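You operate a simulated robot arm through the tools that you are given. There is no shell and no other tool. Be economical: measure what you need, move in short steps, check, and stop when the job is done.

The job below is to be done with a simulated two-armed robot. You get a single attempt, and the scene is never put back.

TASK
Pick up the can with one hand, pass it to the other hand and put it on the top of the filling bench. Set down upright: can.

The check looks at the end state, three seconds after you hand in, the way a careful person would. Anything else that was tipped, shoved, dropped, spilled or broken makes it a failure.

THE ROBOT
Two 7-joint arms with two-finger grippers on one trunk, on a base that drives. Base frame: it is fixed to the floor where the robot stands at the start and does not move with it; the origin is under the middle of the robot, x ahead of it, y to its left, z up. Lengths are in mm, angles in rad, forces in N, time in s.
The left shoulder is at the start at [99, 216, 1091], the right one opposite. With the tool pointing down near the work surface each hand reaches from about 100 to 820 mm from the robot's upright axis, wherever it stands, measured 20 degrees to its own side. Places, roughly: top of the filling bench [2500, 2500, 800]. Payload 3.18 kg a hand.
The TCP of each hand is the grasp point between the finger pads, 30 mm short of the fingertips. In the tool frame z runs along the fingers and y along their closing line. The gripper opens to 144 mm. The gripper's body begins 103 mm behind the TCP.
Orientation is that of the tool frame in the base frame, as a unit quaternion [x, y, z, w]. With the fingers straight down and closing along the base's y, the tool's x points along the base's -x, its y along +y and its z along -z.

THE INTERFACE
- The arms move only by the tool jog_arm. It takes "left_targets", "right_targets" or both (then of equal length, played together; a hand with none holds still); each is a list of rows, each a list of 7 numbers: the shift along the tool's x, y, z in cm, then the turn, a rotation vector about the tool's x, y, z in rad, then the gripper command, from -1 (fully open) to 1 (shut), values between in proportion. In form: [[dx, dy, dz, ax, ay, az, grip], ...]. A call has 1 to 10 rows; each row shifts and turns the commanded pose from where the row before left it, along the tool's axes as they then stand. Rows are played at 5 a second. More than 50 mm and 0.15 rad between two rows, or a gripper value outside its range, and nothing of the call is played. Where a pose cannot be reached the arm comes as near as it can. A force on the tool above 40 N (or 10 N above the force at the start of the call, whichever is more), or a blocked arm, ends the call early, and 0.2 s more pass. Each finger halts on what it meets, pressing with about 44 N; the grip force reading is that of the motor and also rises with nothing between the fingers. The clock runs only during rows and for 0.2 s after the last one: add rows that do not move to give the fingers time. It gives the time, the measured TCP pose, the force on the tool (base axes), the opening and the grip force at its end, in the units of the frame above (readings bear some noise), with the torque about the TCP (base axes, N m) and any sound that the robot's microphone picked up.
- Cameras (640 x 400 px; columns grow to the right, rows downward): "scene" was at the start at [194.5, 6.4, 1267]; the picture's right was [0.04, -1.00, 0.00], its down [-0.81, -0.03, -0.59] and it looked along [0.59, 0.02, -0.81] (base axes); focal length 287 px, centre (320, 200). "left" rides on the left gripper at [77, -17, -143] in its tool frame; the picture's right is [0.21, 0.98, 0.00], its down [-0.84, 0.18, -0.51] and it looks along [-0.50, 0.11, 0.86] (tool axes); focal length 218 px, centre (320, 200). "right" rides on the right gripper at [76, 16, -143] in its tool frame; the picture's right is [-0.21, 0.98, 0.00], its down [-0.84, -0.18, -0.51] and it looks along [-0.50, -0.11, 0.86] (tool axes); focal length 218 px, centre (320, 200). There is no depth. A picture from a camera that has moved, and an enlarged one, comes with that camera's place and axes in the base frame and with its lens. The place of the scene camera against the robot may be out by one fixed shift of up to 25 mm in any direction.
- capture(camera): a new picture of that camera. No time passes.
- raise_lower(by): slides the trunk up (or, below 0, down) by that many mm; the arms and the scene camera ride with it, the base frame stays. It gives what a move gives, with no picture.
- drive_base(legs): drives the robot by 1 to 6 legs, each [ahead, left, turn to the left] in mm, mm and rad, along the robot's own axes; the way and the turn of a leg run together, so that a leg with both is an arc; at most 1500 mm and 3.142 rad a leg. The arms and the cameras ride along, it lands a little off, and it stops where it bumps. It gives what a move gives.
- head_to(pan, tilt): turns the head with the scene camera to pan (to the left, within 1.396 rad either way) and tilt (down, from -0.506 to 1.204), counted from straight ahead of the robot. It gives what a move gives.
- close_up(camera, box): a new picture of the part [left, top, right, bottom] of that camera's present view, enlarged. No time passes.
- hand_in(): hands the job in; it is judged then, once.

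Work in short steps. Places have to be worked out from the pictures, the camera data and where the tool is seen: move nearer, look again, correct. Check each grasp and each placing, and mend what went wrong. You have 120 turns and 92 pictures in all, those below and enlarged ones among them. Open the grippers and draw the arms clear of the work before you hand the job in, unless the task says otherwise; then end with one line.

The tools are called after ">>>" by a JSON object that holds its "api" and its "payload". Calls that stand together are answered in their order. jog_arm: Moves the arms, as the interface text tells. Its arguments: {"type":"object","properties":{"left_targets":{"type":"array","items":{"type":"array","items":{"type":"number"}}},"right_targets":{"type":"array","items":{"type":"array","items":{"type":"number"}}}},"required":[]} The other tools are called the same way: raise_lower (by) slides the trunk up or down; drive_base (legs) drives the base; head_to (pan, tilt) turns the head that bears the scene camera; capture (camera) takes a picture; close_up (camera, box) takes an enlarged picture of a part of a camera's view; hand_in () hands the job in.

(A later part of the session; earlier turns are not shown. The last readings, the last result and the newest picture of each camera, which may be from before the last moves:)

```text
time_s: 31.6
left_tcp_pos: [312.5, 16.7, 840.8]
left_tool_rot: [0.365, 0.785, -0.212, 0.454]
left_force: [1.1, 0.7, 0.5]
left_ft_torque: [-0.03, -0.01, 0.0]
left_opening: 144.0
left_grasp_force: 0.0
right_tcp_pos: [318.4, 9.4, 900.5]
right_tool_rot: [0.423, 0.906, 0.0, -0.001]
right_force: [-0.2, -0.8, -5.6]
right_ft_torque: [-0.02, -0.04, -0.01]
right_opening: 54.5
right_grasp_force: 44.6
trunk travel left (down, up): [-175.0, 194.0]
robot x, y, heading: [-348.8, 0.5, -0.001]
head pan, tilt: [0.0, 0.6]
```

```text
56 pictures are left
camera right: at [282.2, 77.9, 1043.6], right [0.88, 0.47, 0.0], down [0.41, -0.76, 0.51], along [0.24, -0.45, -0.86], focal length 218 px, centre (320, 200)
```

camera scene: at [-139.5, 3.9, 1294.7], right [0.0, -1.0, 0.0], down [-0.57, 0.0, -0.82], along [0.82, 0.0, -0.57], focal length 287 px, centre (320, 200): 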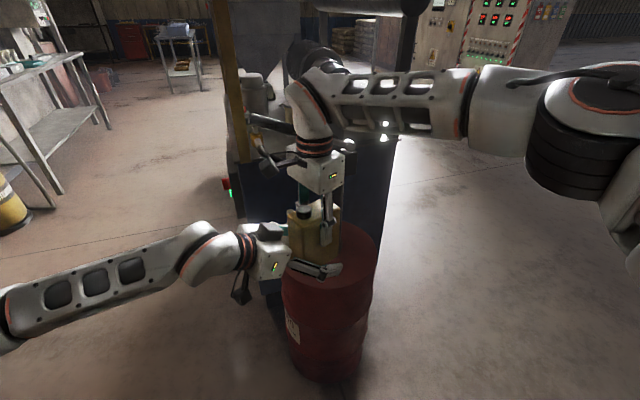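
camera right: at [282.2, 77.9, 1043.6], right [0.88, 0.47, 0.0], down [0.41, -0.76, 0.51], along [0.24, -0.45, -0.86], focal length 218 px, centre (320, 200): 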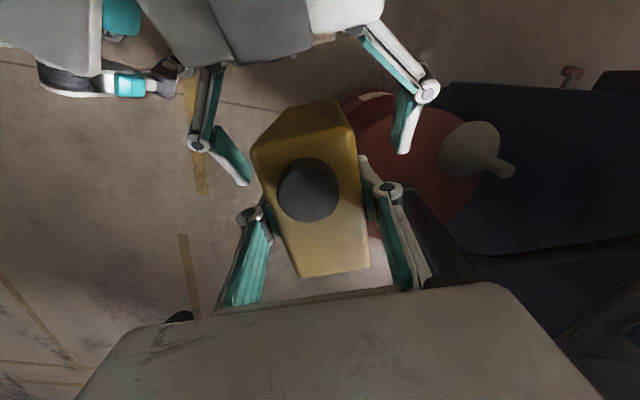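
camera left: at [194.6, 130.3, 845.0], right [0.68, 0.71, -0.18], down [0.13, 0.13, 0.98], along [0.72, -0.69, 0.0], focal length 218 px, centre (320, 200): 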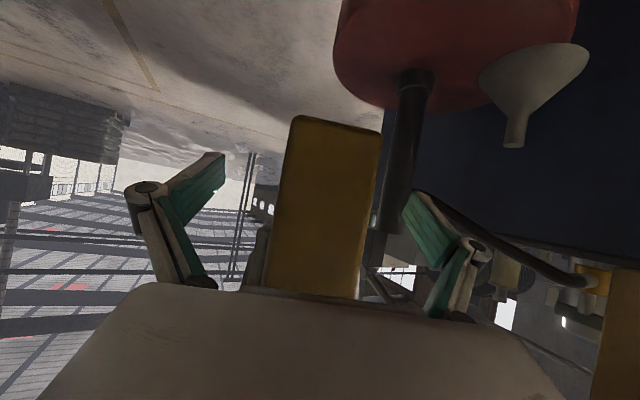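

The left fingers are either side of the can below the right ones. I close the left gripper gradually.

>>> {"api": "jog_arm", "payload": {"left_targets": [[0, 0, 0, 0, 0, 0, -0.4], [0, 0, 0, 0, 0, 0, 0], [0, 0, 0, 0, 0, 0, 0.2], [0, 0, 0, 0, 0, 0, 0.4], [0, 0, 0, 0, 0, 0, 1], [0, 0, 0, 0, 0, 0, 1]]}}

>>> {"api": "capture", "payload": {"camera": "right"}}

>>> {"api": "capture", "payload": {"camera": "left"}}

>>> {"api": "close_up", "payload": {"camera": "scene", "box": [220, 160, 400, 300]}}

```text
time_s: 33.0
left_tcp_pos: [312.7, 17.9, 840.5]
left_tool_rot: [0.365, 0.785, -0.212, 0.454]
left_force: [0.3, 0.5, -0.3]
left_ft_torque: [0.02, 0.05, -0.04]
left_opening: 54.2
left_grasp_force: 43.8
right_tcp_pos: [318.5, 9.3, 900.9]
right_tool_rot: [0.423, 0.906, 0.0, -0.001]
right_force: [-0.2, 0.5, -5.2]
right_ft_torque: [0.0, -0.03, 0.06]
right_opening: 54.7
right_grasp_force: 43.1
trunk travel left (down, up): [-175.0, 194.0]
robot x, y, heading: [-346.6, -0.2, -0.001]
head pan, tilt: [0.0, 0.6]
```

```text
55 pictures are left
camera right: at [282.3, 77.8, 1043.3], right [0.88, 0.47, 0.0], down [0.41, -0.76, 0.51], along [0.24, -0.45, -0.86], focal length 218 px, centre (320, 200)
```

right: 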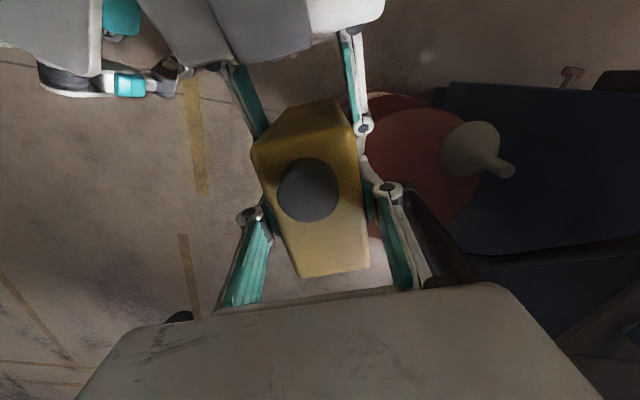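

```text
54 pictures are left
camera left: at [194.6, 130.5, 845.0], right [0.68, 0.71, -0.18], down [0.13, 0.13, 0.98], along [0.72, -0.69, 0.0], focal length 218 px, centre (320, 200)
```

left: 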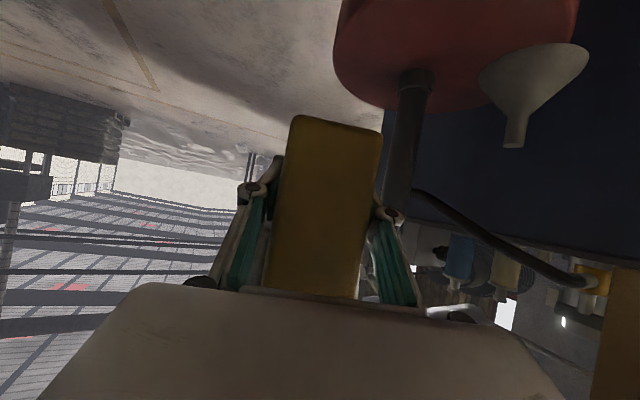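

```text
2.86 times, centred on (310, 230) of scene
camera zoom: at [-139.2, 3.8, 1294.6], right [0.0, -1.0, 0.0], down [-0.57, 0.0, -0.82], along [0.82, 0.0, -0.57], focal length 819 px, centre (349, 114)
```

zoom: 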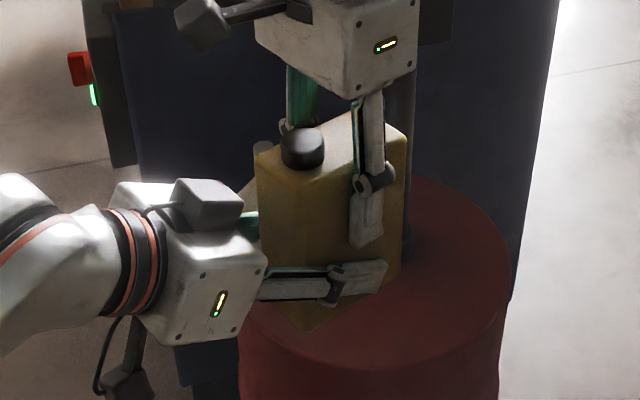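

Both hands now hold the can (54 mm, 44 N each), with no side load. I open the right hand and see if the left carries the weight.

>>> {"api": "jog_arm", "payload": {"right_targets": [[0, 0, 0, 0, 0, 0, 0], [0, 0, 0, 0, 0, 0, -0.4], [0, 0, 0, 0, 0, 0, -0.4], [0, 0, 0, 0, 0, 0, -0.4]], "left_targets": [[0, 0, 0, 0, 0, 0, 1], [0, 0, 0, 0, 0, 0, 1], [0, 0, 0, 0, 0, 0, 1], [0, 0, 0, 0, 0, 0, 1]]}}

>>> {"api": "capture", "payload": {"camera": "right"}}

```text
time_s: 34.0
left_tcp_pos: [311.1, 17.6, 839.6]
left_tool_rot: [0.366, 0.784, -0.213, 0.453]
left_force: [-0.3, -0.2, -0.1]
left_ft_torque: [0.03, 0.08, -0.03]
left_opening: 54.3
left_grasp_force: 44.2
right_tcp_pos: [320.9, 8.0, 900.9]
right_tool_rot: [0.423, 0.906, 0.0, -0.001]
right_force: [0.3, 0.6, 0.2]
right_ft_torque: [-0.01, 0.0, -0.05]
right_opening: 100.7
right_grasp_force: 0.0
trunk travel left (down, up): [-175.0, 194.0]
robot x, y, heading: [-350.9, 1.2, -0.001]
head pan, tilt: [0.0, 0.6]
```

```text
52 pictures are left
camera right: at [282.4, 77.8, 1043.4], right [0.88, 0.47, 0.0], down [0.4, -0.76, 0.51], along [0.24, -0.45, -0.86], focal length 218 px, centre (320, 200)
```

right: 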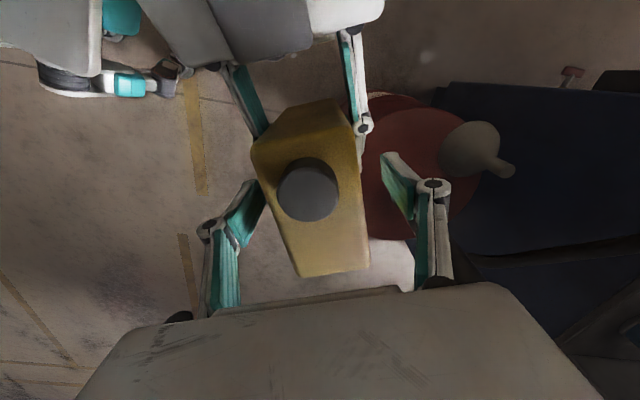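

The can stays in the left hand with no movement, and the right fingers are free. I raise the right hand and draw it back.

>>> {"api": "jog_arm", "payload": {"right_targets": [[0, 0, -4, 0, 0, 0, -0.4], [0, 0, -4, 0, 0, 0, -0.4], [0, 0, -4, 0, 0, 0, -0.4], [0, 0, -4, 0, 0, 0, -0.4], [1, -4, 0, 0, 0, 0, -0.4], [1, -4, 0, 0, 0, 0, -0.4], [1, -4, 0, 0, 0, 0, -0.4], [1, -4, 0, 0, 0, 0, -0.4]]}}

>>> {"api": "capture", "payload": {"camera": "scene"}}

>>> {"api": "capture", "payload": {"camera": "left"}}

```text
time_s: 35.8
left_tcp_pos: [312.2, 14.9, 840.9]
left_tool_rot: [0.365, 0.785, -0.212, 0.454]
left_force: [-0.4, 0.3, -0.2]
left_ft_torque: [0.03, 0.04, -0.01]
left_opening: 54.4
left_grasp_force: 43.9
right_tcp_pos: [168.2, -66.6, 1061.9]
right_tool_rot: [0.423, 0.906, 0.002, -0.001]
right_force: [-0.2, 0.0, 0.4]
right_ft_torque: [0.03, -0.03, 0.0]
right_opening: 100.7
right_grasp_force: 0.1
trunk travel left (down, up): [-175.0, 194.0]
robot x, y, heading: [-347.5, 0.0, -0.002]
head pan, tilt: [0.0, 0.6]
```

```text
51 pictures are left
camera scene: at [-139.8, 3.2, 1294.7], right [0.0, -1.0, 0.0], down [-0.56, 0.0, -0.83], along [0.83, 0.0, -0.56], focal length 287 px, centre (320, 200)
```

scene: 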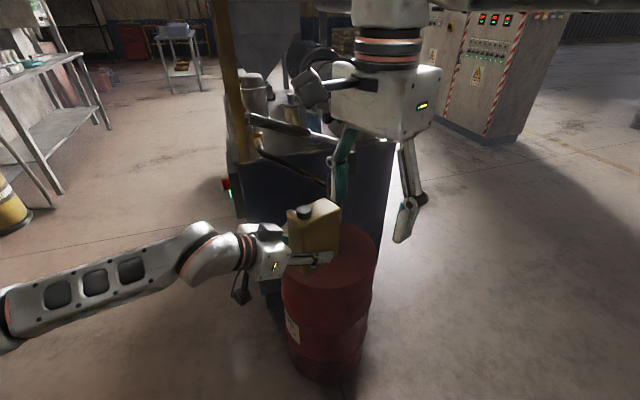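

```text
50 pictures are left
camera left: at [194.3, 129.9, 845.4], right [0.68, 0.71, -0.18], down [0.13, 0.13, 0.98], along [0.72, -0.69, 0.0], focal length 218 px, centre (320, 200)
```

left: 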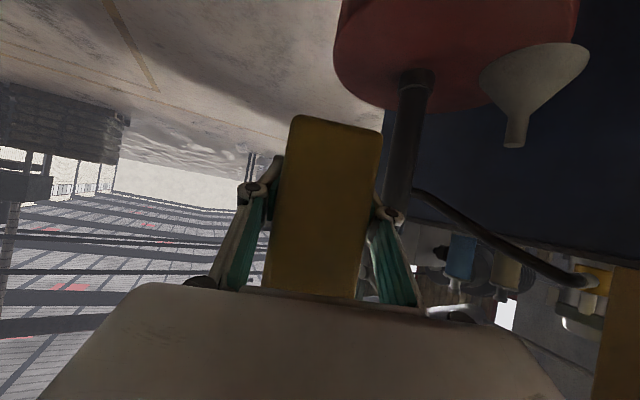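

The handover is done: the left hand holds the can upright. I draw the right arm aside and raise the trunk so the can clears the bench height during the drive.

>>> {"api": "jog_arm", "payload": {"right_targets": [[-1.78, -4.1, 0, 0, 0, 0, -0.4], [-1.78, -4.1, 0, 0, 0, 0, -0.4], [-1.78, -4.1, 0, 0, 0, 0, -0.4], [-1.78, -4.1, 0, 0, 0, 0, -0.4], [-1.78, -4.1, 0, 0, 0, 0, -0.4], [0, 0, 0, 0, 0, 0, -0.4]]}}

>>> {"api": "raise_lower", "payload": {"by": 110}}

>>> {"api": "capture", "payload": {"camera": "scene"}}

```text
time_s: 37.2
left_tcp_pos: [311.2, 17.5, 840.6]
left_tool_rot: [0.365, 0.785, -0.212, 0.453]
left_force: [0.2, 0.1, 0.2]
left_ft_torque: [-0.03, 0.05, 0.01]
left_opening: 54.4
left_grasp_force: 43.8
right_tcp_pos: [71.2, -264.2, 1060.8]
right_tool_rot: [0.421, 0.907, 0.0, -0.002]
right_force: [-0.8, 0.7, -0.9]
right_ft_torque: [-0.02, 0.04, -0.02]
right_opening: 100.8
right_grasp_force: 0.1
trunk travel left (down, up): [-175.0, 194.0]
robot x, y, heading: [-353.8, 2.9, 0.0]
head pan, tilt: [0.0, 0.6]
```

```text
time_s: 38.6
left_tcp_pos: [311.3, 16.8, 949.2]
left_tool_rot: [0.366, 0.785, -0.213, 0.452]
left_force: [-0.3, 0.3, -5.9]
left_ft_torque: [0.04, 0.05, -0.04]
left_opening: 54.5
left_grasp_force: 43.8
right_tcp_pos: [70.8, -264.7, 1171.3]
right_tool_rot: [0.423, 0.906, -0.001, -0.001]
right_force: [-0.1, 0.5, 0.4]
right_ft_torque: [0.01, 0.02, -0.02]
right_opening: 100.9
right_grasp_force: 0.1
trunk travel left (down, up): [-285.0, 84.0]
robot x, y, heading: [-350.9, -4.1, 0.002]
head pan, tilt: [0.0, 0.6]
```

```text
49 pictures are left
camera scene: at [-209.1, 3.8, 1409.5], right [0.0, -1.0, 0.0], down [-0.57, 0.0, -0.82], along [0.82, 0.0, -0.57], focal length 287 px, centre (320, 200)
```

scene: 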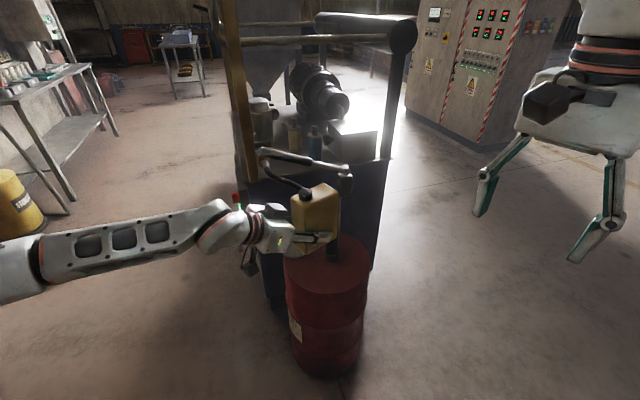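

The can weighs in at 5.9 N in the left hand. The yellow barrel stands near (1370, 2110), and the bench's front seems to run from about (1650, 2030) to (3260, 2620). I turn left and advance to y≈950, then look again.

>>> {"api": "drive_base", "payload": {"legs": [[0, 0, 1.571], [900, 0, 0]]}}

>>> {"api": "head_to", "payload": {"pan": -0.7, "tilt": 0.35}}

>>> {"api": "capture", "payload": {"camera": "scene"}}

```text
time_s: 47.2
left_tcp_pos: [-380.6, 1562.0, 949.7]
left_tool_rot: [-0.301, 0.811, 0.173, 0.47]
left_force: [0.7, 0.5, -5.4]
left_ft_torque: [-0.02, 0.05, -0.03]
left_opening: 54.4
left_grasp_force: 44.1
right_tcp_pos: [-96.9, 1324.4, 1171.7]
right_tool_rot: [-0.348, 0.937, 0.0, -0.001]
right_force: [0.4, -0.3, -0.7]
right_ft_torque: [0.0, -0.01, 0.0]
right_opening: 100.8
right_grasp_force: 0.0
trunk travel left (down, up): [-285.0, 84.0]
robot x, y, heading: [-355.4, 901.0, 1.58]
head pan, tilt: [0.0, 0.6]
```

```text
time_s: 48.3
left_tcp_pos: [-380.0, 1561.7, 949.2]
left_tool_rot: [-0.301, 0.812, 0.172, 0.469]
left_force: [0.1, -0.1, -5.6]
left_ft_torque: [-0.01, 0.04, -0.01]
left_opening: 54.6
left_grasp_force: 44.4
right_tcp_pos: [-97.1, 1324.2, 1172.0]
right_tool_rot: [-0.347, 0.938, -0.001, -0.001]
right_force: [0.3, 0.1, -0.3]
right_ft_torque: [-0.03, -0.01, -0.01]
right_opening: 101.0
right_grasp_force: 0.1
trunk travel left (down, up): [-285.0, 84.0]
robot x, y, heading: [-357.2, 901.7, 1.585]
head pan, tilt: [-0.7, 0.351]
```

```text
48 pictures are left
camera scene: at [-294.1, 1024.9, 1432.4], right [0.77, -0.64, 0.0], down [-0.22, -0.27, -0.94], along [0.6, 0.72, -0.34], focal length 287 px, centre (320, 200)
```

scene: 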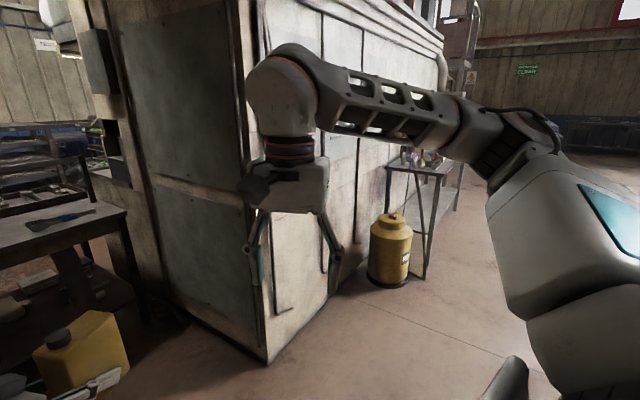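

The bench's near-left leg is confirmed near (1680, 2017), the barrel beside it at (1380, 2150). I strafe right along y≈950, well clear of both, and look again.

>>> {"api": "drive_base", "payload": {"legs": [[50, -1400, -0.014]]}}

>>> {"api": "head_to", "payload": {"pan": -0.6, "tilt": 0.45}}

>>> {"api": "capture", "payload": {"camera": "scene"}}

```text
time_s: 60.8
left_tcp_pos: [1033.1, 1611.7, 949.4]
left_tool_rot: [-0.293, 0.815, 0.168, 0.471]
left_force: [-0.1, -0.2, -6.2]
left_ft_torque: [-0.03, -0.01, -0.02]
left_opening: 54.2
left_grasp_force: 43.7
right_tcp_pos: [1313.5, 1368.5, 1171.8]
right_tool_rot: [-0.338, 0.941, -0.001, -0.001]
right_force: [0.5, 0.2, 0.3]
right_ft_torque: [0.01, -0.01, 0.01]
right_opening: 101.0
right_grasp_force: 0.0
trunk travel left (down, up): [-285.0, 84.0]
robot x, y, heading: [1042.9, 953.1, 1.561]
head pan, tilt: [-0.7, 0.351]
```

```text
time_s: 61.4
left_tcp_pos: [1033.7, 1612.5, 949.9]
left_tool_rot: [-0.294, 0.815, 0.168, 0.471]
left_force: [-0.6, -0.6, -6.4]
left_ft_torque: [-0.03, 0.02, 0.01]
left_opening: 54.2
left_grasp_force: 44.3
right_tcp_pos: [1312.7, 1368.9, 1172.6]
right_tool_rot: [-0.338, 0.941, -0.001, 0.0]
right_force: [0.6, 0.4, -0.1]
right_ft_torque: [0.0, 0.0, -0.02]
right_opening: 100.8
right_grasp_force: 0.0
trunk travel left (down, up): [-285.0, 84.0]
robot x, y, heading: [1047.0, 951.0, 1.561]
head pan, tilt: [-0.6, 0.45]
```

```text
47 pictures are left
camera scene: at [1100.6, 1078.1, 1423.3], right [0.82, -0.57, 0.0], down [-0.25, -0.36, -0.9], along [0.52, 0.74, -0.44], focal length 287 px, centre (320, 200)
```

scene: 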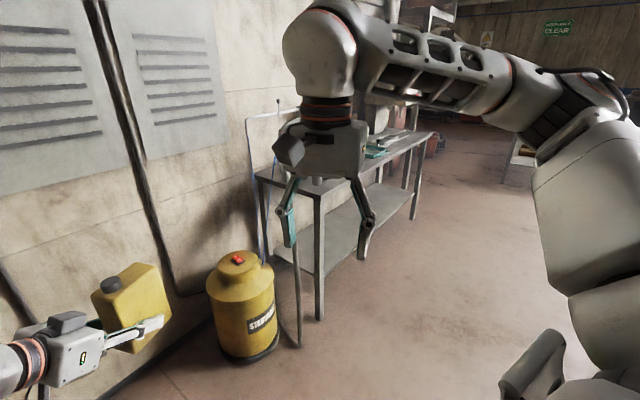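

The bench front runs from about (1833, 2118) to (3274, 2578), turned ≈18°, and its top seems nearer z≈850; a hose hangs at its left end. I continue right to stand in front of the bench.

>>> {"api": "drive_base", "payload": {"legs": [[100, -1500, 0]]}}

>>> {"api": "head_to", "payload": {"pan": 0.0, "tilt": 0.4}}

>>> {"api": "capture", "payload": {"camera": "scene"}}

```text
refused: leg 1 is longer than a leg can be; nothing moved
```

```text
time_s: 62.4
left_tcp_pos: [1032.6, 1610.9, 949.4]
left_tool_rot: [-0.292, 0.815, 0.167, 0.472]
left_force: [0.6, -0.4, -6.0]
left_ft_torque: [-0.02, 0.03, -0.03]
left_opening: 54.3
left_grasp_force: 44.1
right_tcp_pos: [1311.3, 1368.6, 1171.8]
right_tool_rot: [-0.337, 0.941, -0.001, -0.001]
right_force: [-0.3, 0.0, 0.1]
right_ft_torque: [0.01, 0.01, 0.0]
right_opening: 100.8
right_grasp_force: 0.1
trunk travel left (down, up): [-285.0, 84.0]
robot x, y, heading: [1043.9, 947.1, 1.56]
head pan, tilt: [0.0, 0.4]
```

```text
46 pictures are left
camera scene: at [1048.9, 1095.5, 1427.9], right [1.0, -0.01, 0.0], down [0.0, -0.39, -0.92], along [0.01, 0.92, -0.39], focal length 287 px, centre (320, 200)
```

scene: 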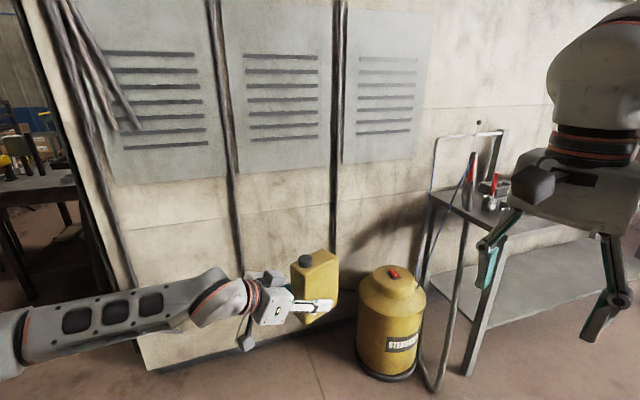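

The leg was just too long; I repeat it in two shorter legs.

>>> {"api": "drive_base", "payload": {"legs": [[0, -1400, 0], [100, -100, 0.16]]}}

>>> {"api": "capture", "payload": {"camera": "scene"}}

```text
time_s: 69.2
left_tcp_pos: [1748.1, 1667.3, 945.4]
left_tool_rot: [-0.295, 0.816, 0.168, 0.468]
left_force: [1.2, 1.4, -6.0]
left_ft_torque: [-0.04, 0.1, 0.01]
left_opening: 54.5
left_grasp_force: 44.3
right_tcp_pos: [2027.8, 1425.1, 1171.2]
right_tool_rot: [-0.338, 0.941, -0.001, -0.001]
right_force: [0.4, 0.7, -0.3]
right_ft_torque: [-0.03, 0.12, 0.0]
right_opening: 100.7
right_grasp_force: 0.0
trunk travel left (down, up): [-285.0, 84.0]
robot x, y, heading: [1760.7, 1005.8, 1.557]
head pan, tilt: [0.0, 0.4]
stopped in leg 1: the robot was blocked; the commanded pose is now the measured one
```

```text
45 pictures are left
camera scene: at [1765.3, 1151.9, 1427.7], right [1.0, -0.01, 0.0], down [-0.01, -0.39, -0.92], along [0.01, 0.92, -0.39], focal length 287 px, centre (320, 200)
```

scene: 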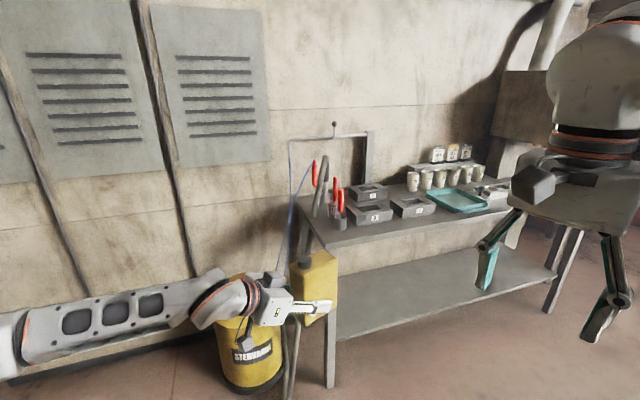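

The base was blocked at (1761, 1006) — something stands on its right or rear. I look there before moving.

>>> {"api": "head_to", "payload": {"pan": -1.39, "tilt": 0.9}}

>>> {"api": "capture", "payload": {"camera": "scene"}}

>>> {"api": "head_to", "payload": {"pan": -1.0, "tilt": 0.4}}

>>> {"api": "capture", "payload": {"camera": "scene"}}

```text
time_s: 70.8
left_tcp_pos: [1744.2, 1668.6, 947.6]
left_tool_rot: [-0.295, 0.815, 0.168, 0.47]
left_force: [-0.1, -0.7, -5.9]
left_ft_torque: [-0.03, 0.06, 0.0]
left_opening: 54.1
left_grasp_force: 43.3
right_tcp_pos: [2024.2, 1424.0, 1172.5]
right_tool_rot: [-0.338, 0.941, 0.001, 0.0]
right_force: [0.1, 0.3, 0.3]
right_ft_torque: [0.02, 0.0, -0.01]
right_opening: 100.7
right_grasp_force: 0.0
trunk travel left (down, up): [-285.0, 84.0]
robot x, y, heading: [1756.3, 1005.3, 1.561]
head pan, tilt: [-1.389, 0.901]
```

```text
44 pictures are left
camera scene: at [1835.6, 1071.2, 1384.9], right [0.17, -0.99, 0.0], down [-0.77, -0.13, -0.62], along [0.61, 0.11, -0.78], focal length 287 px, centre (320, 200)
```

scene: 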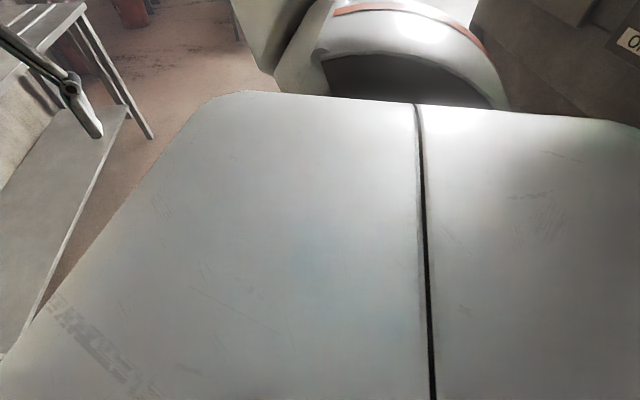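

```text
time_s: 71.7
left_tcp_pos: [1745.3, 1667.6, 949.5]
left_tool_rot: [-0.295, 0.815, 0.168, 0.469]
left_force: [0.5, 0.6, -5.4]
left_ft_torque: [-0.02, 0.03, -0.03]
left_opening: 54.5
left_grasp_force: 44.1
right_tcp_pos: [2025.3, 1423.1, 1172.2]
right_tool_rot: [-0.339, 0.941, 0.0, 0.0]
right_force: [0.6, 0.8, 0.4]
right_ft_torque: [0.0, 0.01, -0.02]
right_opening: 100.7
right_grasp_force: 0.1
trunk travel left (down, up): [-285.0, 84.0]
robot x, y, heading: [1756.2, 1004.1, 1.56]
head pan, tilt: [-1.0, 0.4]
```

```text
43 pictures are left
camera scene: at [1839.7, 1107.5, 1427.8], right [0.53, -0.85, 0.0], down [-0.33, -0.21, -0.92], along [0.78, 0.49, -0.39], focal length 287 px, centre (320, 200)
```

scene: 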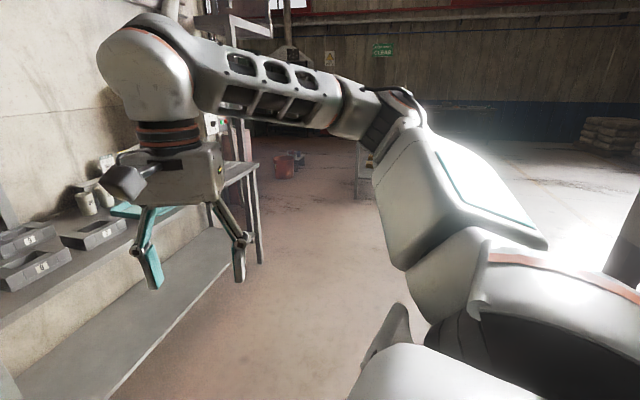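

The machine's rear part seems to lie at the right rear of the base. I move ahead 230 mm (slightly left first) and then strafe right again in small legs.

>>> {"api": "drive_base", "payload": {"legs": [[30, 40, 0], [200, 0, 0], [60, -300, 0]]}}

>>> {"api": "head_to", "payload": {"pan": -0.2, "tilt": 0.6}}

>>> {"api": "capture", "payload": {"camera": "scene"}}

```text
time_s: 76.8
left_tcp_pos: [2006.2, 1955.8, 947.6]
left_tool_rot: [-0.295, 0.814, 0.169, 0.47]
left_force: [1.1, 0.2, -5.5]
left_ft_torque: [-0.07, 0.01, 0.0]
left_opening: 54.4
left_grasp_force: 44.3
right_tcp_pos: [2287.4, 1712.4, 1171.8]
right_tool_rot: [-0.339, 0.941, 0.0, 0.0]
right_force: [0.4, -0.4, -0.1]
right_ft_torque: [0.0, 0.0, 0.0]
right_opening: 100.8
right_grasp_force: 0.1
trunk travel left (down, up): [-285.0, 84.0]
robot x, y, heading: [2014.9, 1290.4, 1.565]
head pan, tilt: [-1.0, 0.4]
```

```text
time_s: 77.9
left_tcp_pos: [2006.8, 1956.5, 947.0]
left_tool_rot: [-0.295, 0.814, 0.169, 0.47]
left_force: [-0.1, 0.4, -5.1]
left_ft_torque: [-0.03, 0.04, -0.01]
left_opening: 54.4
left_grasp_force: 44.2
right_tcp_pos: [2286.6, 1711.7, 1171.2]
right_tool_rot: [-0.339, 0.941, 0.0, -0.001]
right_force: [-0.3, 0.3, -0.1]
right_ft_torque: [0.02, -0.01, 0.02]
right_opening: 100.7
right_grasp_force: 0.1
trunk travel left (down, up): [-285.0, 84.0]
robot x, y, heading: [2017.2, 1291.8, 1.561]
head pan, tilt: [-0.201, 0.6]
```

```text
42 pictures are left
camera scene: at [2041.8, 1432.4, 1409.7], right [0.98, -0.21, 0.0], down [-0.12, -0.55, -0.82], along [0.17, 0.81, -0.57], focal length 287 px, centre (320, 200)
```

scene: 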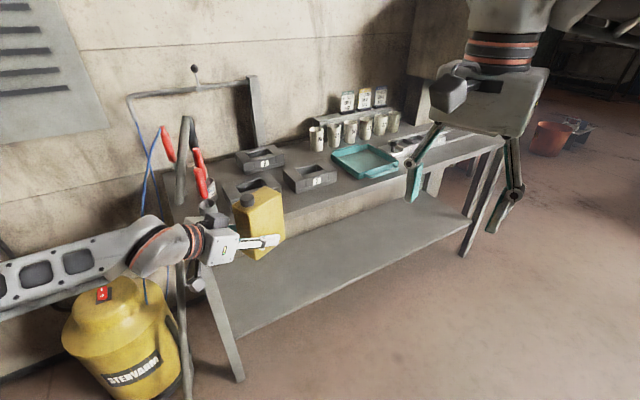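

The bench top shows small bins, cups and a teal tray at the rear; the front strip seems free. I zoom in on it.

>>> {"api": "close_up", "payload": {"camera": "scene", "box": [220, 80, 520, 270]}}

```text
2.11 times, centred on (370, 175) of scene
camera zoom: at [2041.8, 1432.4, 1409.7], right [0.98, -0.21, 0.0], down [-0.12, -0.55, -0.82], along [0.17, 0.81, -0.57], focal length 603 px, centre (215, 253)
```

zoom: 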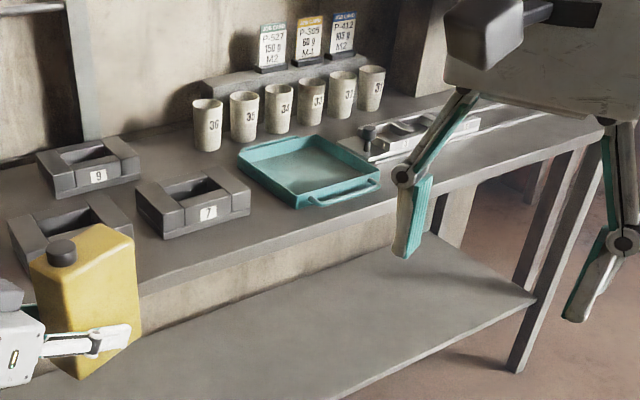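

Between the tray and the front right there is a free patch of bench about 170 mm deep. I aim for the can at about (2753, 2531), with the robot ending near (2976, 1900), heading 1.9. First I go to a stand-off point.

>>> {"api": "drive_base", "payload": {"legs": [[0, -500, 0], [300, -459, 0], [0, 0, 0.34]]}}

>>> {"api": "head_to", "payload": {"pan": 0.15, "tilt": 0.6}}

>>> {"api": "capture", "payload": {"camera": "scene"}}

```text
time_s: 88.0
left_tcp_pos: [2758.6, 2201.5, 948.1]
left_tool_rot: [-0.425, 0.755, 0.243, 0.436]
left_force: [0.3, 0.9, -5.7]
left_ft_torque: [-0.03, 0.02, 0.0]
left_opening: 54.2
left_grasp_force: 44.1
right_tcp_pos: [3102.8, 2062.3, 1171.8]
right_tool_rot: [-0.49, 0.872, 0.0, 0.0]
right_force: [0.3, 0.5, 0.5]
right_ft_torque: [-0.01, 0.0, -0.03]
right_opening: 100.7
right_grasp_force: 0.0
trunk travel left (down, up): [-285.0, 84.0]
robot x, y, heading: [2986.1, 1581.1, 1.893]
head pan, tilt: [-0.201, 0.6]
```

```text
time_s: 88.8
left_tcp_pos: [2759.0, 2201.2, 948.1]
left_tool_rot: [-0.427, 0.754, 0.245, 0.435]
left_force: [0.1, -0.4, -5.8]
left_ft_torque: [-0.02, 0.02, 0.01]
left_opening: 54.6
left_grasp_force: 44.0
right_tcp_pos: [3103.2, 2062.3, 1172.3]
right_tool_rot: [-0.49, 0.872, 0.001, 0.0]
right_force: [0.5, -0.4, -0.6]
right_ft_torque: [0.0, 0.01, 0.0]
right_opening: 100.7
right_grasp_force: 0.1
trunk travel left (down, up): [-285.0, 84.0]
robot x, y, heading: [2990.7, 1580.7, 1.893]
head pan, tilt: [0.15, 0.6]
```

```text
40 pictures are left
camera scene: at [2934.7, 1708.5, 1409.7], right [0.89, 0.45, 0.0], down [0.26, -0.5, -0.82], along [-0.38, 0.73, -0.57], focal length 287 px, centre (320, 200)
```

scene: 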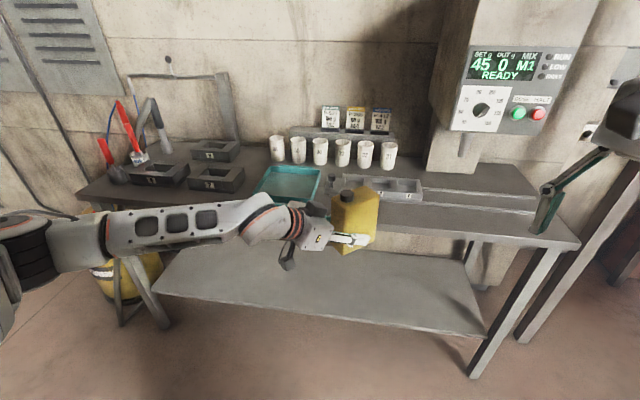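

I'm in front of the bench; I zoom on the region around the target spot.

>>> {"api": "close_up", "payload": {"camera": "scene", "box": [240, 120, 600, 300]}}

```text
1.78 times, centred on (420, 210) of scene
camera zoom: at [2934.7, 1708.5, 1409.7], right [0.89, 0.45, 0.0], down [0.26, -0.5, -0.82], along [-0.38, 0.73, -0.57], focal length 509 px, centre (142, 182)
```

zoom: 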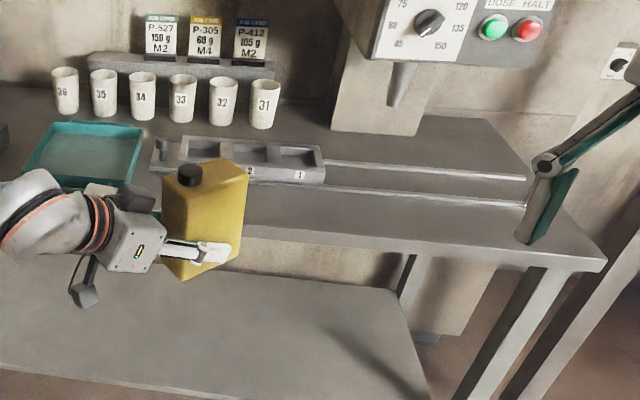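

The free strip between front edge and the rail/carriage is about 155–165 mm deep. I set the target can centre to (2796, 2534), 75 mm inside the edge, and drive there with the can still ~108 mm above the top.

>>> {"api": "drive_base", "payload": {"legs": [[150, -133, 0], [147, 0, 0]]}}

>>> {"api": "head_to", "payload": {"pan": 0.25, "tilt": 0.75}}

>>> {"api": "capture", "payload": {"camera": "scene"}}

>>> {"api": "capture", "payload": {"camera": "left"}}

```text
time_s: 91.6
left_tcp_pos: [2791.2, 2523.6, 947.6]
left_tool_rot: [-0.426, 0.755, 0.243, 0.436]
left_force: [0.5, 0.5, -5.2]
left_ft_torque: [-0.07, 0.03, 0.0]
left_opening: 54.6
left_grasp_force: 44.2
right_tcp_pos: [3135.5, 2384.9, 1170.5]
right_tool_rot: [-0.49, 0.871, -0.001, 0.0]
right_force: [-0.6, 1.0, 0.2]
right_ft_torque: [-0.04, -0.01, 0.02]
right_opening: 100.8
right_grasp_force: 0.1
trunk travel left (down, up): [-285.0, 84.0]
robot x, y, heading: [3019.7, 1903.5, 1.895]
head pan, tilt: [0.15, 0.6]
```

```text
time_s: 92.3
left_tcp_pos: [2792.4, 2523.7, 947.1]
left_tool_rot: [-0.426, 0.755, 0.244, 0.435]
left_force: [-0.4, 0.8, -5.3]
left_ft_torque: [-0.03, 0.06, -0.03]
left_opening: 54.2
left_grasp_force: 44.0
right_tcp_pos: [3134.3, 2383.6, 1172.3]
right_tool_rot: [-0.49, 0.872, 0.0, -0.001]
right_force: [0.8, -0.4, -0.9]
right_ft_torque: [0.02, -0.01, 0.0]
right_opening: 100.6
right_grasp_force: 0.1
trunk travel left (down, up): [-285.0, 84.0]
robot x, y, heading: [3020.6, 1905.0, 1.891]
head pan, tilt: [0.25, 0.75]
```

```text
38 pictures are left
camera scene: at [2962.1, 2021.2, 1396.9], right [0.84, 0.54, 0.0], down [0.37, -0.57, -0.73], along [-0.4, 0.61, -0.68], focal length 287 px, centre (320, 200)
```

scene: 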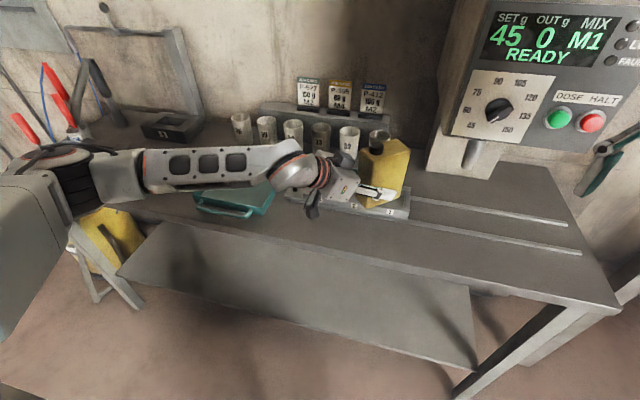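

```text
37 pictures are left
camera left: at [2720.2, 2376.6, 953.0], right [-0.89, 0.42, -0.18], down [-0.16, 0.08, 0.98], along [0.42, 0.91, 0.0], focal length 218 px, centre (320, 200)
```

left: 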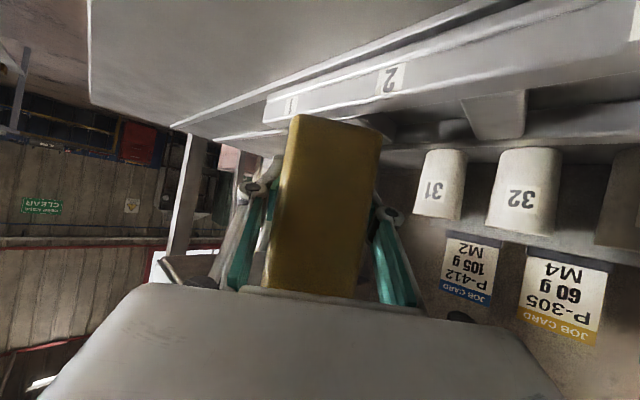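

Position is right on target. I lower the trunk 60 mm and check clearances from all views.

>>> {"api": "raise_lower", "payload": {"by": -65}}

>>> {"api": "close_up", "payload": {"camera": "scene", "box": [180, 100, 500, 300]}}

>>> {"api": "capture", "payload": {"camera": "left"}}

```text
time_s: 93.0
left_tcp_pos: [2793.6, 2529.7, 920.0]
left_tool_rot: [-0.417, 0.751, 0.252, 0.446]
left_force: [-0.4, 0.4, 12.1]
left_ft_torque: [0.08, -0.61, -0.07]
left_opening: 54.3
left_grasp_force: 44.4
right_tcp_pos: [3133.8, 2386.3, 1125.2]
right_tool_rot: [-0.491, 0.871, -0.005, -0.001]
right_force: [0.0, 0.6, -1.4]
right_ft_torque: [-0.06, 0.02, 0.01]
right_opening: 100.8
right_grasp_force: 0.0
trunk travel left (down, up): [-243.0, 126.0]
robot x, y, heading: [3017.2, 1897.2, 1.895]
head pan, tilt: [0.25, 0.75]
stopped: the force on the tool passed its limit at 54 N (the readings are from after the stop); the commanded pose is now the measured one
```

```text
2.00 times, centred on (340, 200) of scene
camera zoom: at [2956.3, 2038.6, 1353.1], right [0.84, 0.54, 0.0], down [0.37, -0.57, -0.73], along [-0.4, 0.61, -0.68], focal length 573 px, centre (280, 200)
```

zoom: 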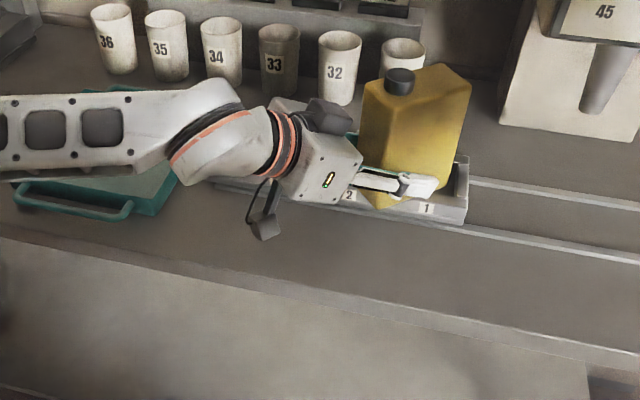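

```text
35 pictures are left
camera left: at [2721.3, 2383.5, 919.9], right [-0.89, 0.43, -0.18], down [-0.17, 0.05, 0.98], along [0.43, 0.9, 0.03], focal length 218 px, centre (320, 200)
```

left: 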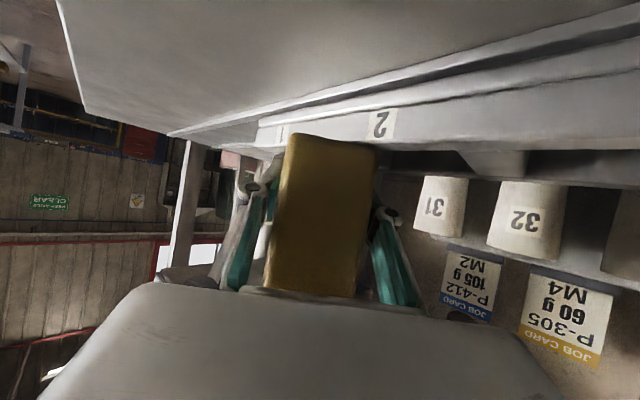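

Contact: the can touched the carriage, so the bench is higher than assumed and the can is too far in. I raise at once and re-measure.

>>> {"api": "raise_lower", "payload": {"by": 60}}

>>> {"api": "capture", "payload": {"camera": "left"}}

>>> {"api": "close_up", "payload": {"camera": "scene", "box": [180, 100, 500, 300]}}

```text
time_s: 94.0
left_tcp_pos: [2791.6, 2528.4, 975.0]
left_tool_rot: [-0.419, 0.752, 0.249, 0.443]
left_force: [0.1, 0.0, -6.2]
left_ft_torque: [-0.03, 0.02, 0.0]
left_opening: 54.5
left_grasp_force: 44.6
right_tcp_pos: [3133.8, 2386.6, 1187.3]
right_tool_rot: [-0.49, 0.871, -0.005, 0.0]
right_force: [-0.4, -0.8, -0.4]
right_ft_torque: [-0.03, 0.0, -0.01]
right_opening: 100.9
right_grasp_force: 0.1
trunk travel left (down, up): [-303.0, 66.0]
robot x, y, heading: [3016.7, 1901.1, 1.894]
head pan, tilt: [0.25, 0.75]
```

```text
34 pictures are left
camera left: at [2720.7, 2382.0, 977.0], right [-0.89, 0.43, -0.18], down [-0.17, 0.06, 0.98], along [0.43, 0.9, 0.02], focal length 218 px, centre (320, 200)
```

left: 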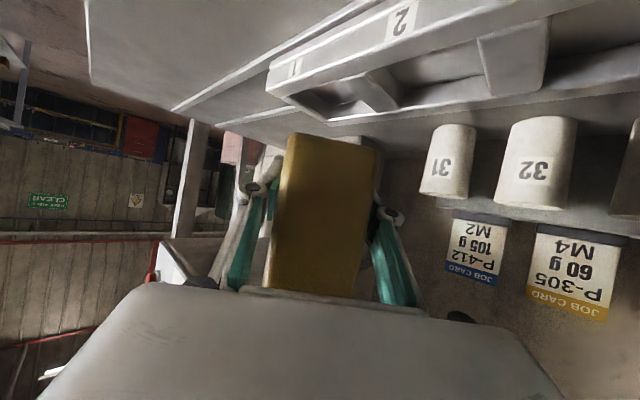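

```text
2.00 times, centred on (340, 200) of scene
camera zoom: at [2963.2, 2017.5, 1415.3], right [0.84, 0.54, 0.0], down [0.37, -0.57, -0.73], along [-0.4, 0.61, -0.68], focal length 573 px, centre (280, 200)
```

zoom: 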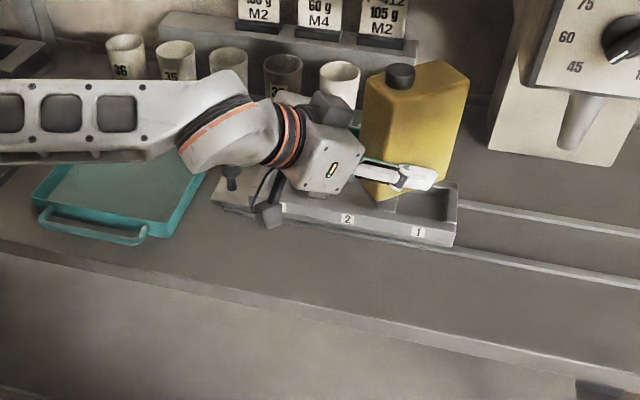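

Triangulating with both cameras now gives the bench top at z≈860 and the free front strip only about 125–134 mm deep, so the can belongs about 62 mm inside the edge. I reposition: back and left, turn 0.2 right so the can lies nearer along the edge, target centre (2850, 2459).

>>> {"api": "drive_base", "payload": {"legs": [[-78, 108, 0], [0, 0, -0.2]]}}

>>> {"api": "jog_arm", "payload": {"left_targets": [[0, 0, 0, 0, 0.024, 0, 1], [0, 0, 0, 0, 0, 0, 1]]}}

>>> {"api": "head_to", "payload": {"pan": 0.15, "tilt": 0.8}}

>>> {"api": "capture", "payload": {"camera": "scene"}}

>>> {"api": "capture", "payload": {"camera": "left"}}

```text
time_s: 96.4
left_tcp_pos: [2844.7, 2451.7, 976.4]
left_tool_rot: [-0.342, 0.79, 0.205, 0.466]
left_force: [0.2, -0.5, -5.5]
left_ft_torque: [-0.01, 0.03, 0.03]
left_opening: 54.6
left_grasp_force: 43.6
right_tcp_pos: [3151.2, 2243.5, 1185.8]
right_tool_rot: [-0.402, 0.916, -0.005, -0.002]
right_force: [0.8, -0.9, -0.5]
right_ft_torque: [0.0, 0.02, 0.02]
right_opening: 100.8
right_grasp_force: 0.1
trunk travel left (down, up): [-303.0, 66.0]
robot x, y, heading: [2940.8, 1791.1, 1.698]
head pan, tilt: [0.25, 0.75]
```

```text
time_s: 97.0
left_tcp_pos: [2843.2, 2453.3, 977.8]
left_tool_rot: [-0.345, 0.795, 0.201, 0.457]
left_force: [-0.3, 0.2, -4.6]
left_ft_torque: [0.0, 0.04, 0.0]
left_opening: 54.4
left_grasp_force: 44.5
right_tcp_pos: [3149.8, 2243.4, 1186.9]
right_tool_rot: [-0.401, 0.916, -0.004, -0.002]
right_force: [0.1, 1.1, 0.2]
right_ft_torque: [0.0, 0.0, 0.03]
right_opening: 101.0
right_grasp_force: 0.0
trunk travel left (down, up): [-303.0, 66.0]
robot x, y, heading: [2945.1, 1791.6, 1.701]
head pan, tilt: [0.25, 0.75]
```

```text
time_s: 97.7
left_tcp_pos: [2842.8, 2452.2, 977.2]
left_tool_rot: [-0.344, 0.795, 0.2, 0.457]
left_force: [-0.3, 0.1, -5.3]
left_ft_torque: [-0.03, 0.0, 0.0]
left_opening: 54.1
left_grasp_force: 44.3
right_tcp_pos: [3150.3, 2244.2, 1186.8]
right_tool_rot: [-0.401, 0.916, -0.004, -0.002]
right_force: [0.0, 0.1, -0.2]
right_ft_torque: [0.02, 0.0, 0.04]
right_opening: 100.9
right_grasp_force: 0.0
trunk travel left (down, up): [-303.0, 66.0]
robot x, y, heading: [2939.4, 1796.3, 1.695]
head pan, tilt: [0.15, 0.799]
```

```text
32 pictures are left
camera scene: at [2917.0, 1918.2, 1411.5], right [0.96, 0.27, 0.0], down [0.19, -0.69, -0.7], along [-0.19, 0.67, -0.72], focal length 287 px, centre (320, 200)
```

scene: 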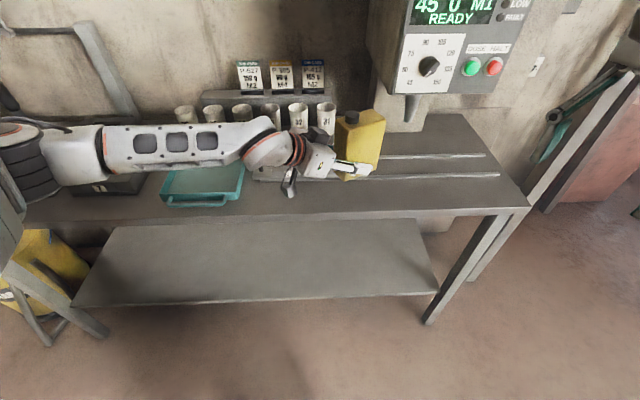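

```text
31 pictures are left
camera left: at [2743.8, 2322.8, 981.8], right [-0.79, 0.59, -0.18], down [-0.14, 0.11, 0.98], along [0.6, 0.8, 0.0], focal length 218 px, centre (320, 200)
```

left: 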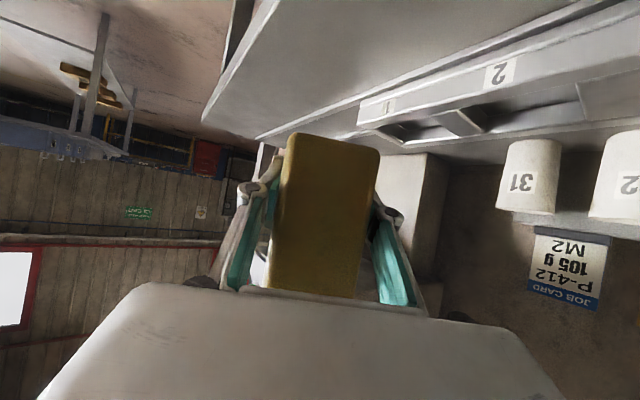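

The left camera confirms the bench top at z≈860, the edge line and the rail (≈127 mm in); the can should be 62 mm inside. I lower 55 mm and check.

>>> {"api": "raise_lower", "payload": {"by": -55}}

>>> {"api": "close_up", "payload": {"camera": "scene", "box": [220, 80, 480, 240]}}

>>> {"api": "capture", "payload": {"camera": "left"}}

```text
time_s: 98.6
left_tcp_pos: [2843.0, 2451.7, 923.7]
left_tool_rot: [-0.345, 0.795, 0.202, 0.457]
left_force: [0.1, -0.7, -4.9]
left_ft_torque: [-0.08, 0.05, 0.04]
left_opening: 54.5
left_grasp_force: 44.2
right_tcp_pos: [3150.7, 2242.9, 1133.4]
right_tool_rot: [-0.4, 0.916, -0.003, -0.001]
right_force: [-0.5, -1.4, -0.1]
right_ft_torque: [0.02, 0.0, 0.05]
right_opening: 100.9
right_grasp_force: 0.0
trunk travel left (down, up): [-248.0, 121.0]
robot x, y, heading: [2940.2, 1794.7, 1.696]
head pan, tilt: [0.15, 0.799]
```

```text
2.46 times, centred on (350, 160) of scene
camera zoom: at [2914.8, 1936.4, 1355.2], right [0.96, 0.27, 0.0], down [0.19, -0.69, -0.7], along [-0.19, 0.67, -0.72], focal length 705 px, centre (246, 298)
```

zoom: 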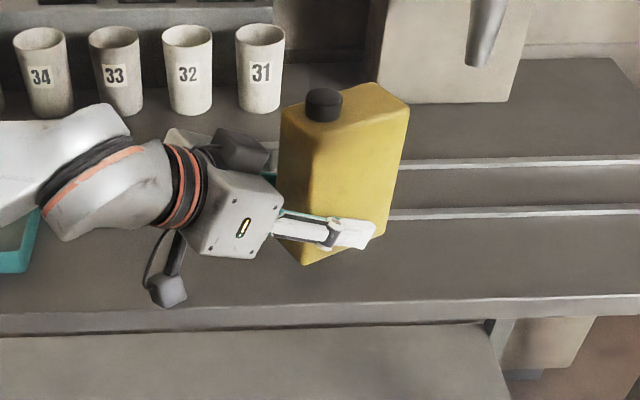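

```text
29 pictures are left
camera left: at [2744.0, 2322.3, 928.3], right [-0.79, 0.59, -0.17], down [-0.14, 0.11, 0.98], along [0.6, 0.8, 0.0], focal length 218 px, centre (320, 200)
```

left: 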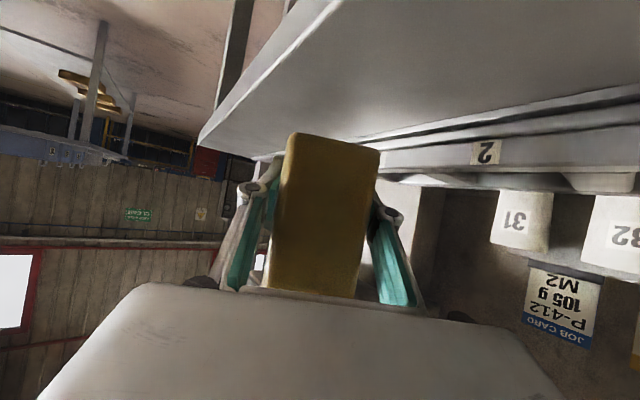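

All clear: the can hangs about 20 mm above the free strip. I lower 15 mm, then in small steps watching the force.

>>> {"api": "raise_lower", "payload": {"by": -15}}

>>> {"api": "raise_lower", "payload": {"by": -4}}

>>> {"api": "close_up", "payload": {"camera": "scene", "box": [260, 100, 440, 240]}}

```text
time_s: 99.2
left_tcp_pos: [2843.8, 2451.2, 908.2]
left_tool_rot: [-0.344, 0.795, 0.202, 0.457]
left_force: [-0.4, -0.2, -5.2]
left_ft_torque: [-0.02, 0.02, -0.02]
left_opening: 54.2
left_grasp_force: 43.9
right_tcp_pos: [3149.9, 2242.2, 1116.7]
right_tool_rot: [-0.402, 0.916, -0.004, -0.001]
right_force: [0.6, -0.8, -0.9]
right_ft_torque: [0.04, 0.01, -0.01]
right_opening: 100.9
right_grasp_force: 0.0
trunk travel left (down, up): [-233.0, 136.0]
robot x, y, heading: [2939.9, 1795.3, 1.695]
head pan, tilt: [0.15, 0.799]
```

```text
time_s: 99.8
left_tcp_pos: [2843.0, 2451.4, 903.1]
left_tool_rot: [-0.344, 0.795, 0.201, 0.457]
left_force: [-0.2, -0.2, -5.6]
left_ft_torque: [-0.04, 0.05, 0.02]
left_opening: 54.3
left_grasp_force: 44.2
right_tcp_pos: [3150.8, 2243.6, 1113.6]
right_tool_rot: [-0.401, 0.916, -0.005, -0.001]
right_force: [-0.8, 0.4, 0.0]
right_ft_torque: [0.02, 0.02, -0.01]
right_opening: 100.6
right_grasp_force: 0.1
trunk travel left (down, up): [-229.0, 140.0]
robot x, y, heading: [2941.1, 1795.2, 1.696]
head pan, tilt: [0.15, 0.799]
```

```text
2.86 times, centred on (350, 170) of scene
camera zoom: at [2913.3, 1948.0, 1335.4], right [0.96, 0.27, 0.0], down [0.19, -0.69, -0.7], along [-0.19, 0.67, -0.72], focal length 819 px, centre (234, 286)
```

zoom: 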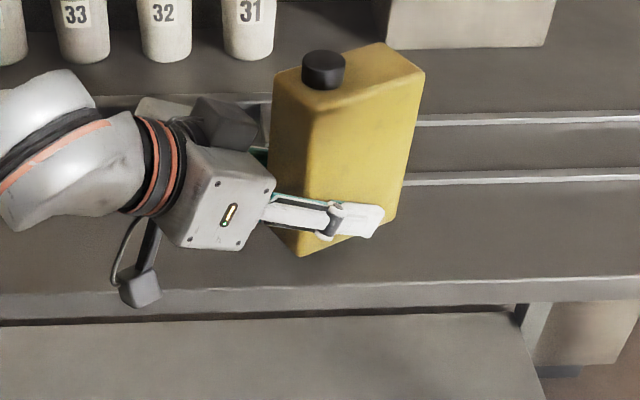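

Still free (force unchanged). I keep lowering in small steps.

>>> {"api": "raise_lower", "payload": {"by": -4}}

>>> {"api": "raise_lower", "payload": {"by": -3}}

```text
time_s: 100.3
left_tcp_pos: [2843.5, 2451.0, 899.6]
left_tool_rot: [-0.345, 0.795, 0.202, 0.456]
left_force: [-0.1, 0.2, -5.1]
left_ft_torque: [-0.02, 0.05, -0.01]
left_opening: 54.5
left_grasp_force: 44.1
right_tcp_pos: [3150.4, 2243.6, 1108.5]
right_tool_rot: [-0.401, 0.916, -0.005, -0.001]
right_force: [-0.5, -0.6, -0.7]
right_ft_torque: [0.06, -0.03, 0.03]
right_opening: 100.7
right_grasp_force: 0.0
trunk travel left (down, up): [-225.0, 144.0]
robot x, y, heading: [2942.3, 1794.1, 1.693]
head pan, tilt: [0.15, 0.799]
```

```text
time_s: 100.8
left_tcp_pos: [2843.4, 2451.1, 896.0]
left_tool_rot: [-0.344, 0.795, 0.201, 0.458]
left_force: [0.0, -0.1, -4.7]
left_ft_torque: [-0.03, 0.04, 0.0]
left_opening: 54.5
left_grasp_force: 44.3
right_tcp_pos: [3150.0, 2244.2, 1105.5]
right_tool_rot: [-0.401, 0.916, -0.004, -0.001]
right_force: [0.8, 0.0, -0.1]
right_ft_torque: [0.03, 0.01, 0.0]
right_opening: 100.7
right_grasp_force: 0.0
trunk travel left (down, up): [-222.0, 147.0]
robot x, y, heading: [2938.0, 1794.3, 1.696]
head pan, tilt: [0.15, 0.799]
```

>>> {"api": "close_up", "payload": {"camera": "left", "box": [200, 60, 440, 210]}}

>>> {"api": "close_up", "payload": {"camera": "scene", "box": [290, 120, 410, 220]}}

```text
2.67 times, centred on (320, 135) of left
camera zoom: at [2744.0, 2322.6, 901.2], right [-0.79, 0.59, -0.18], down [-0.14, 0.11, 0.98], along [0.6, 0.8, 0.0], focal length 582 px, centre (320, 373)
```

zoom: 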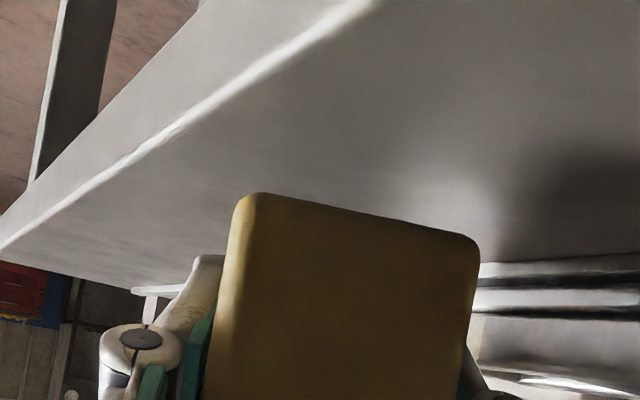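

```text
4.00 times, centred on (350, 170) of scene
camera zoom: at [2912.7, 1952.9, 1328.1], right [0.96, 0.27, 0.0], down [0.19, -0.69, -0.7], along [-0.19, 0.67, -0.72], focal length 1146 px, centre (200, 320)
```

zoom: 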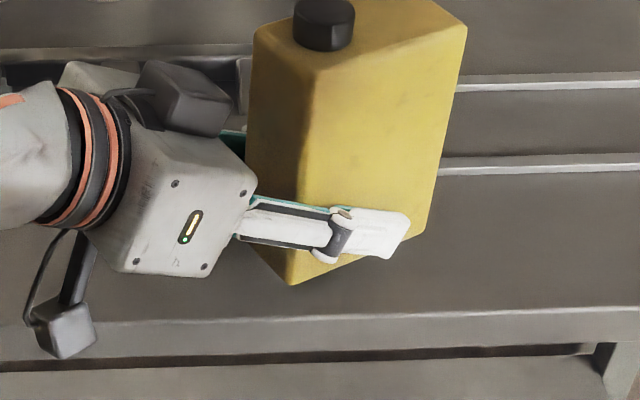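

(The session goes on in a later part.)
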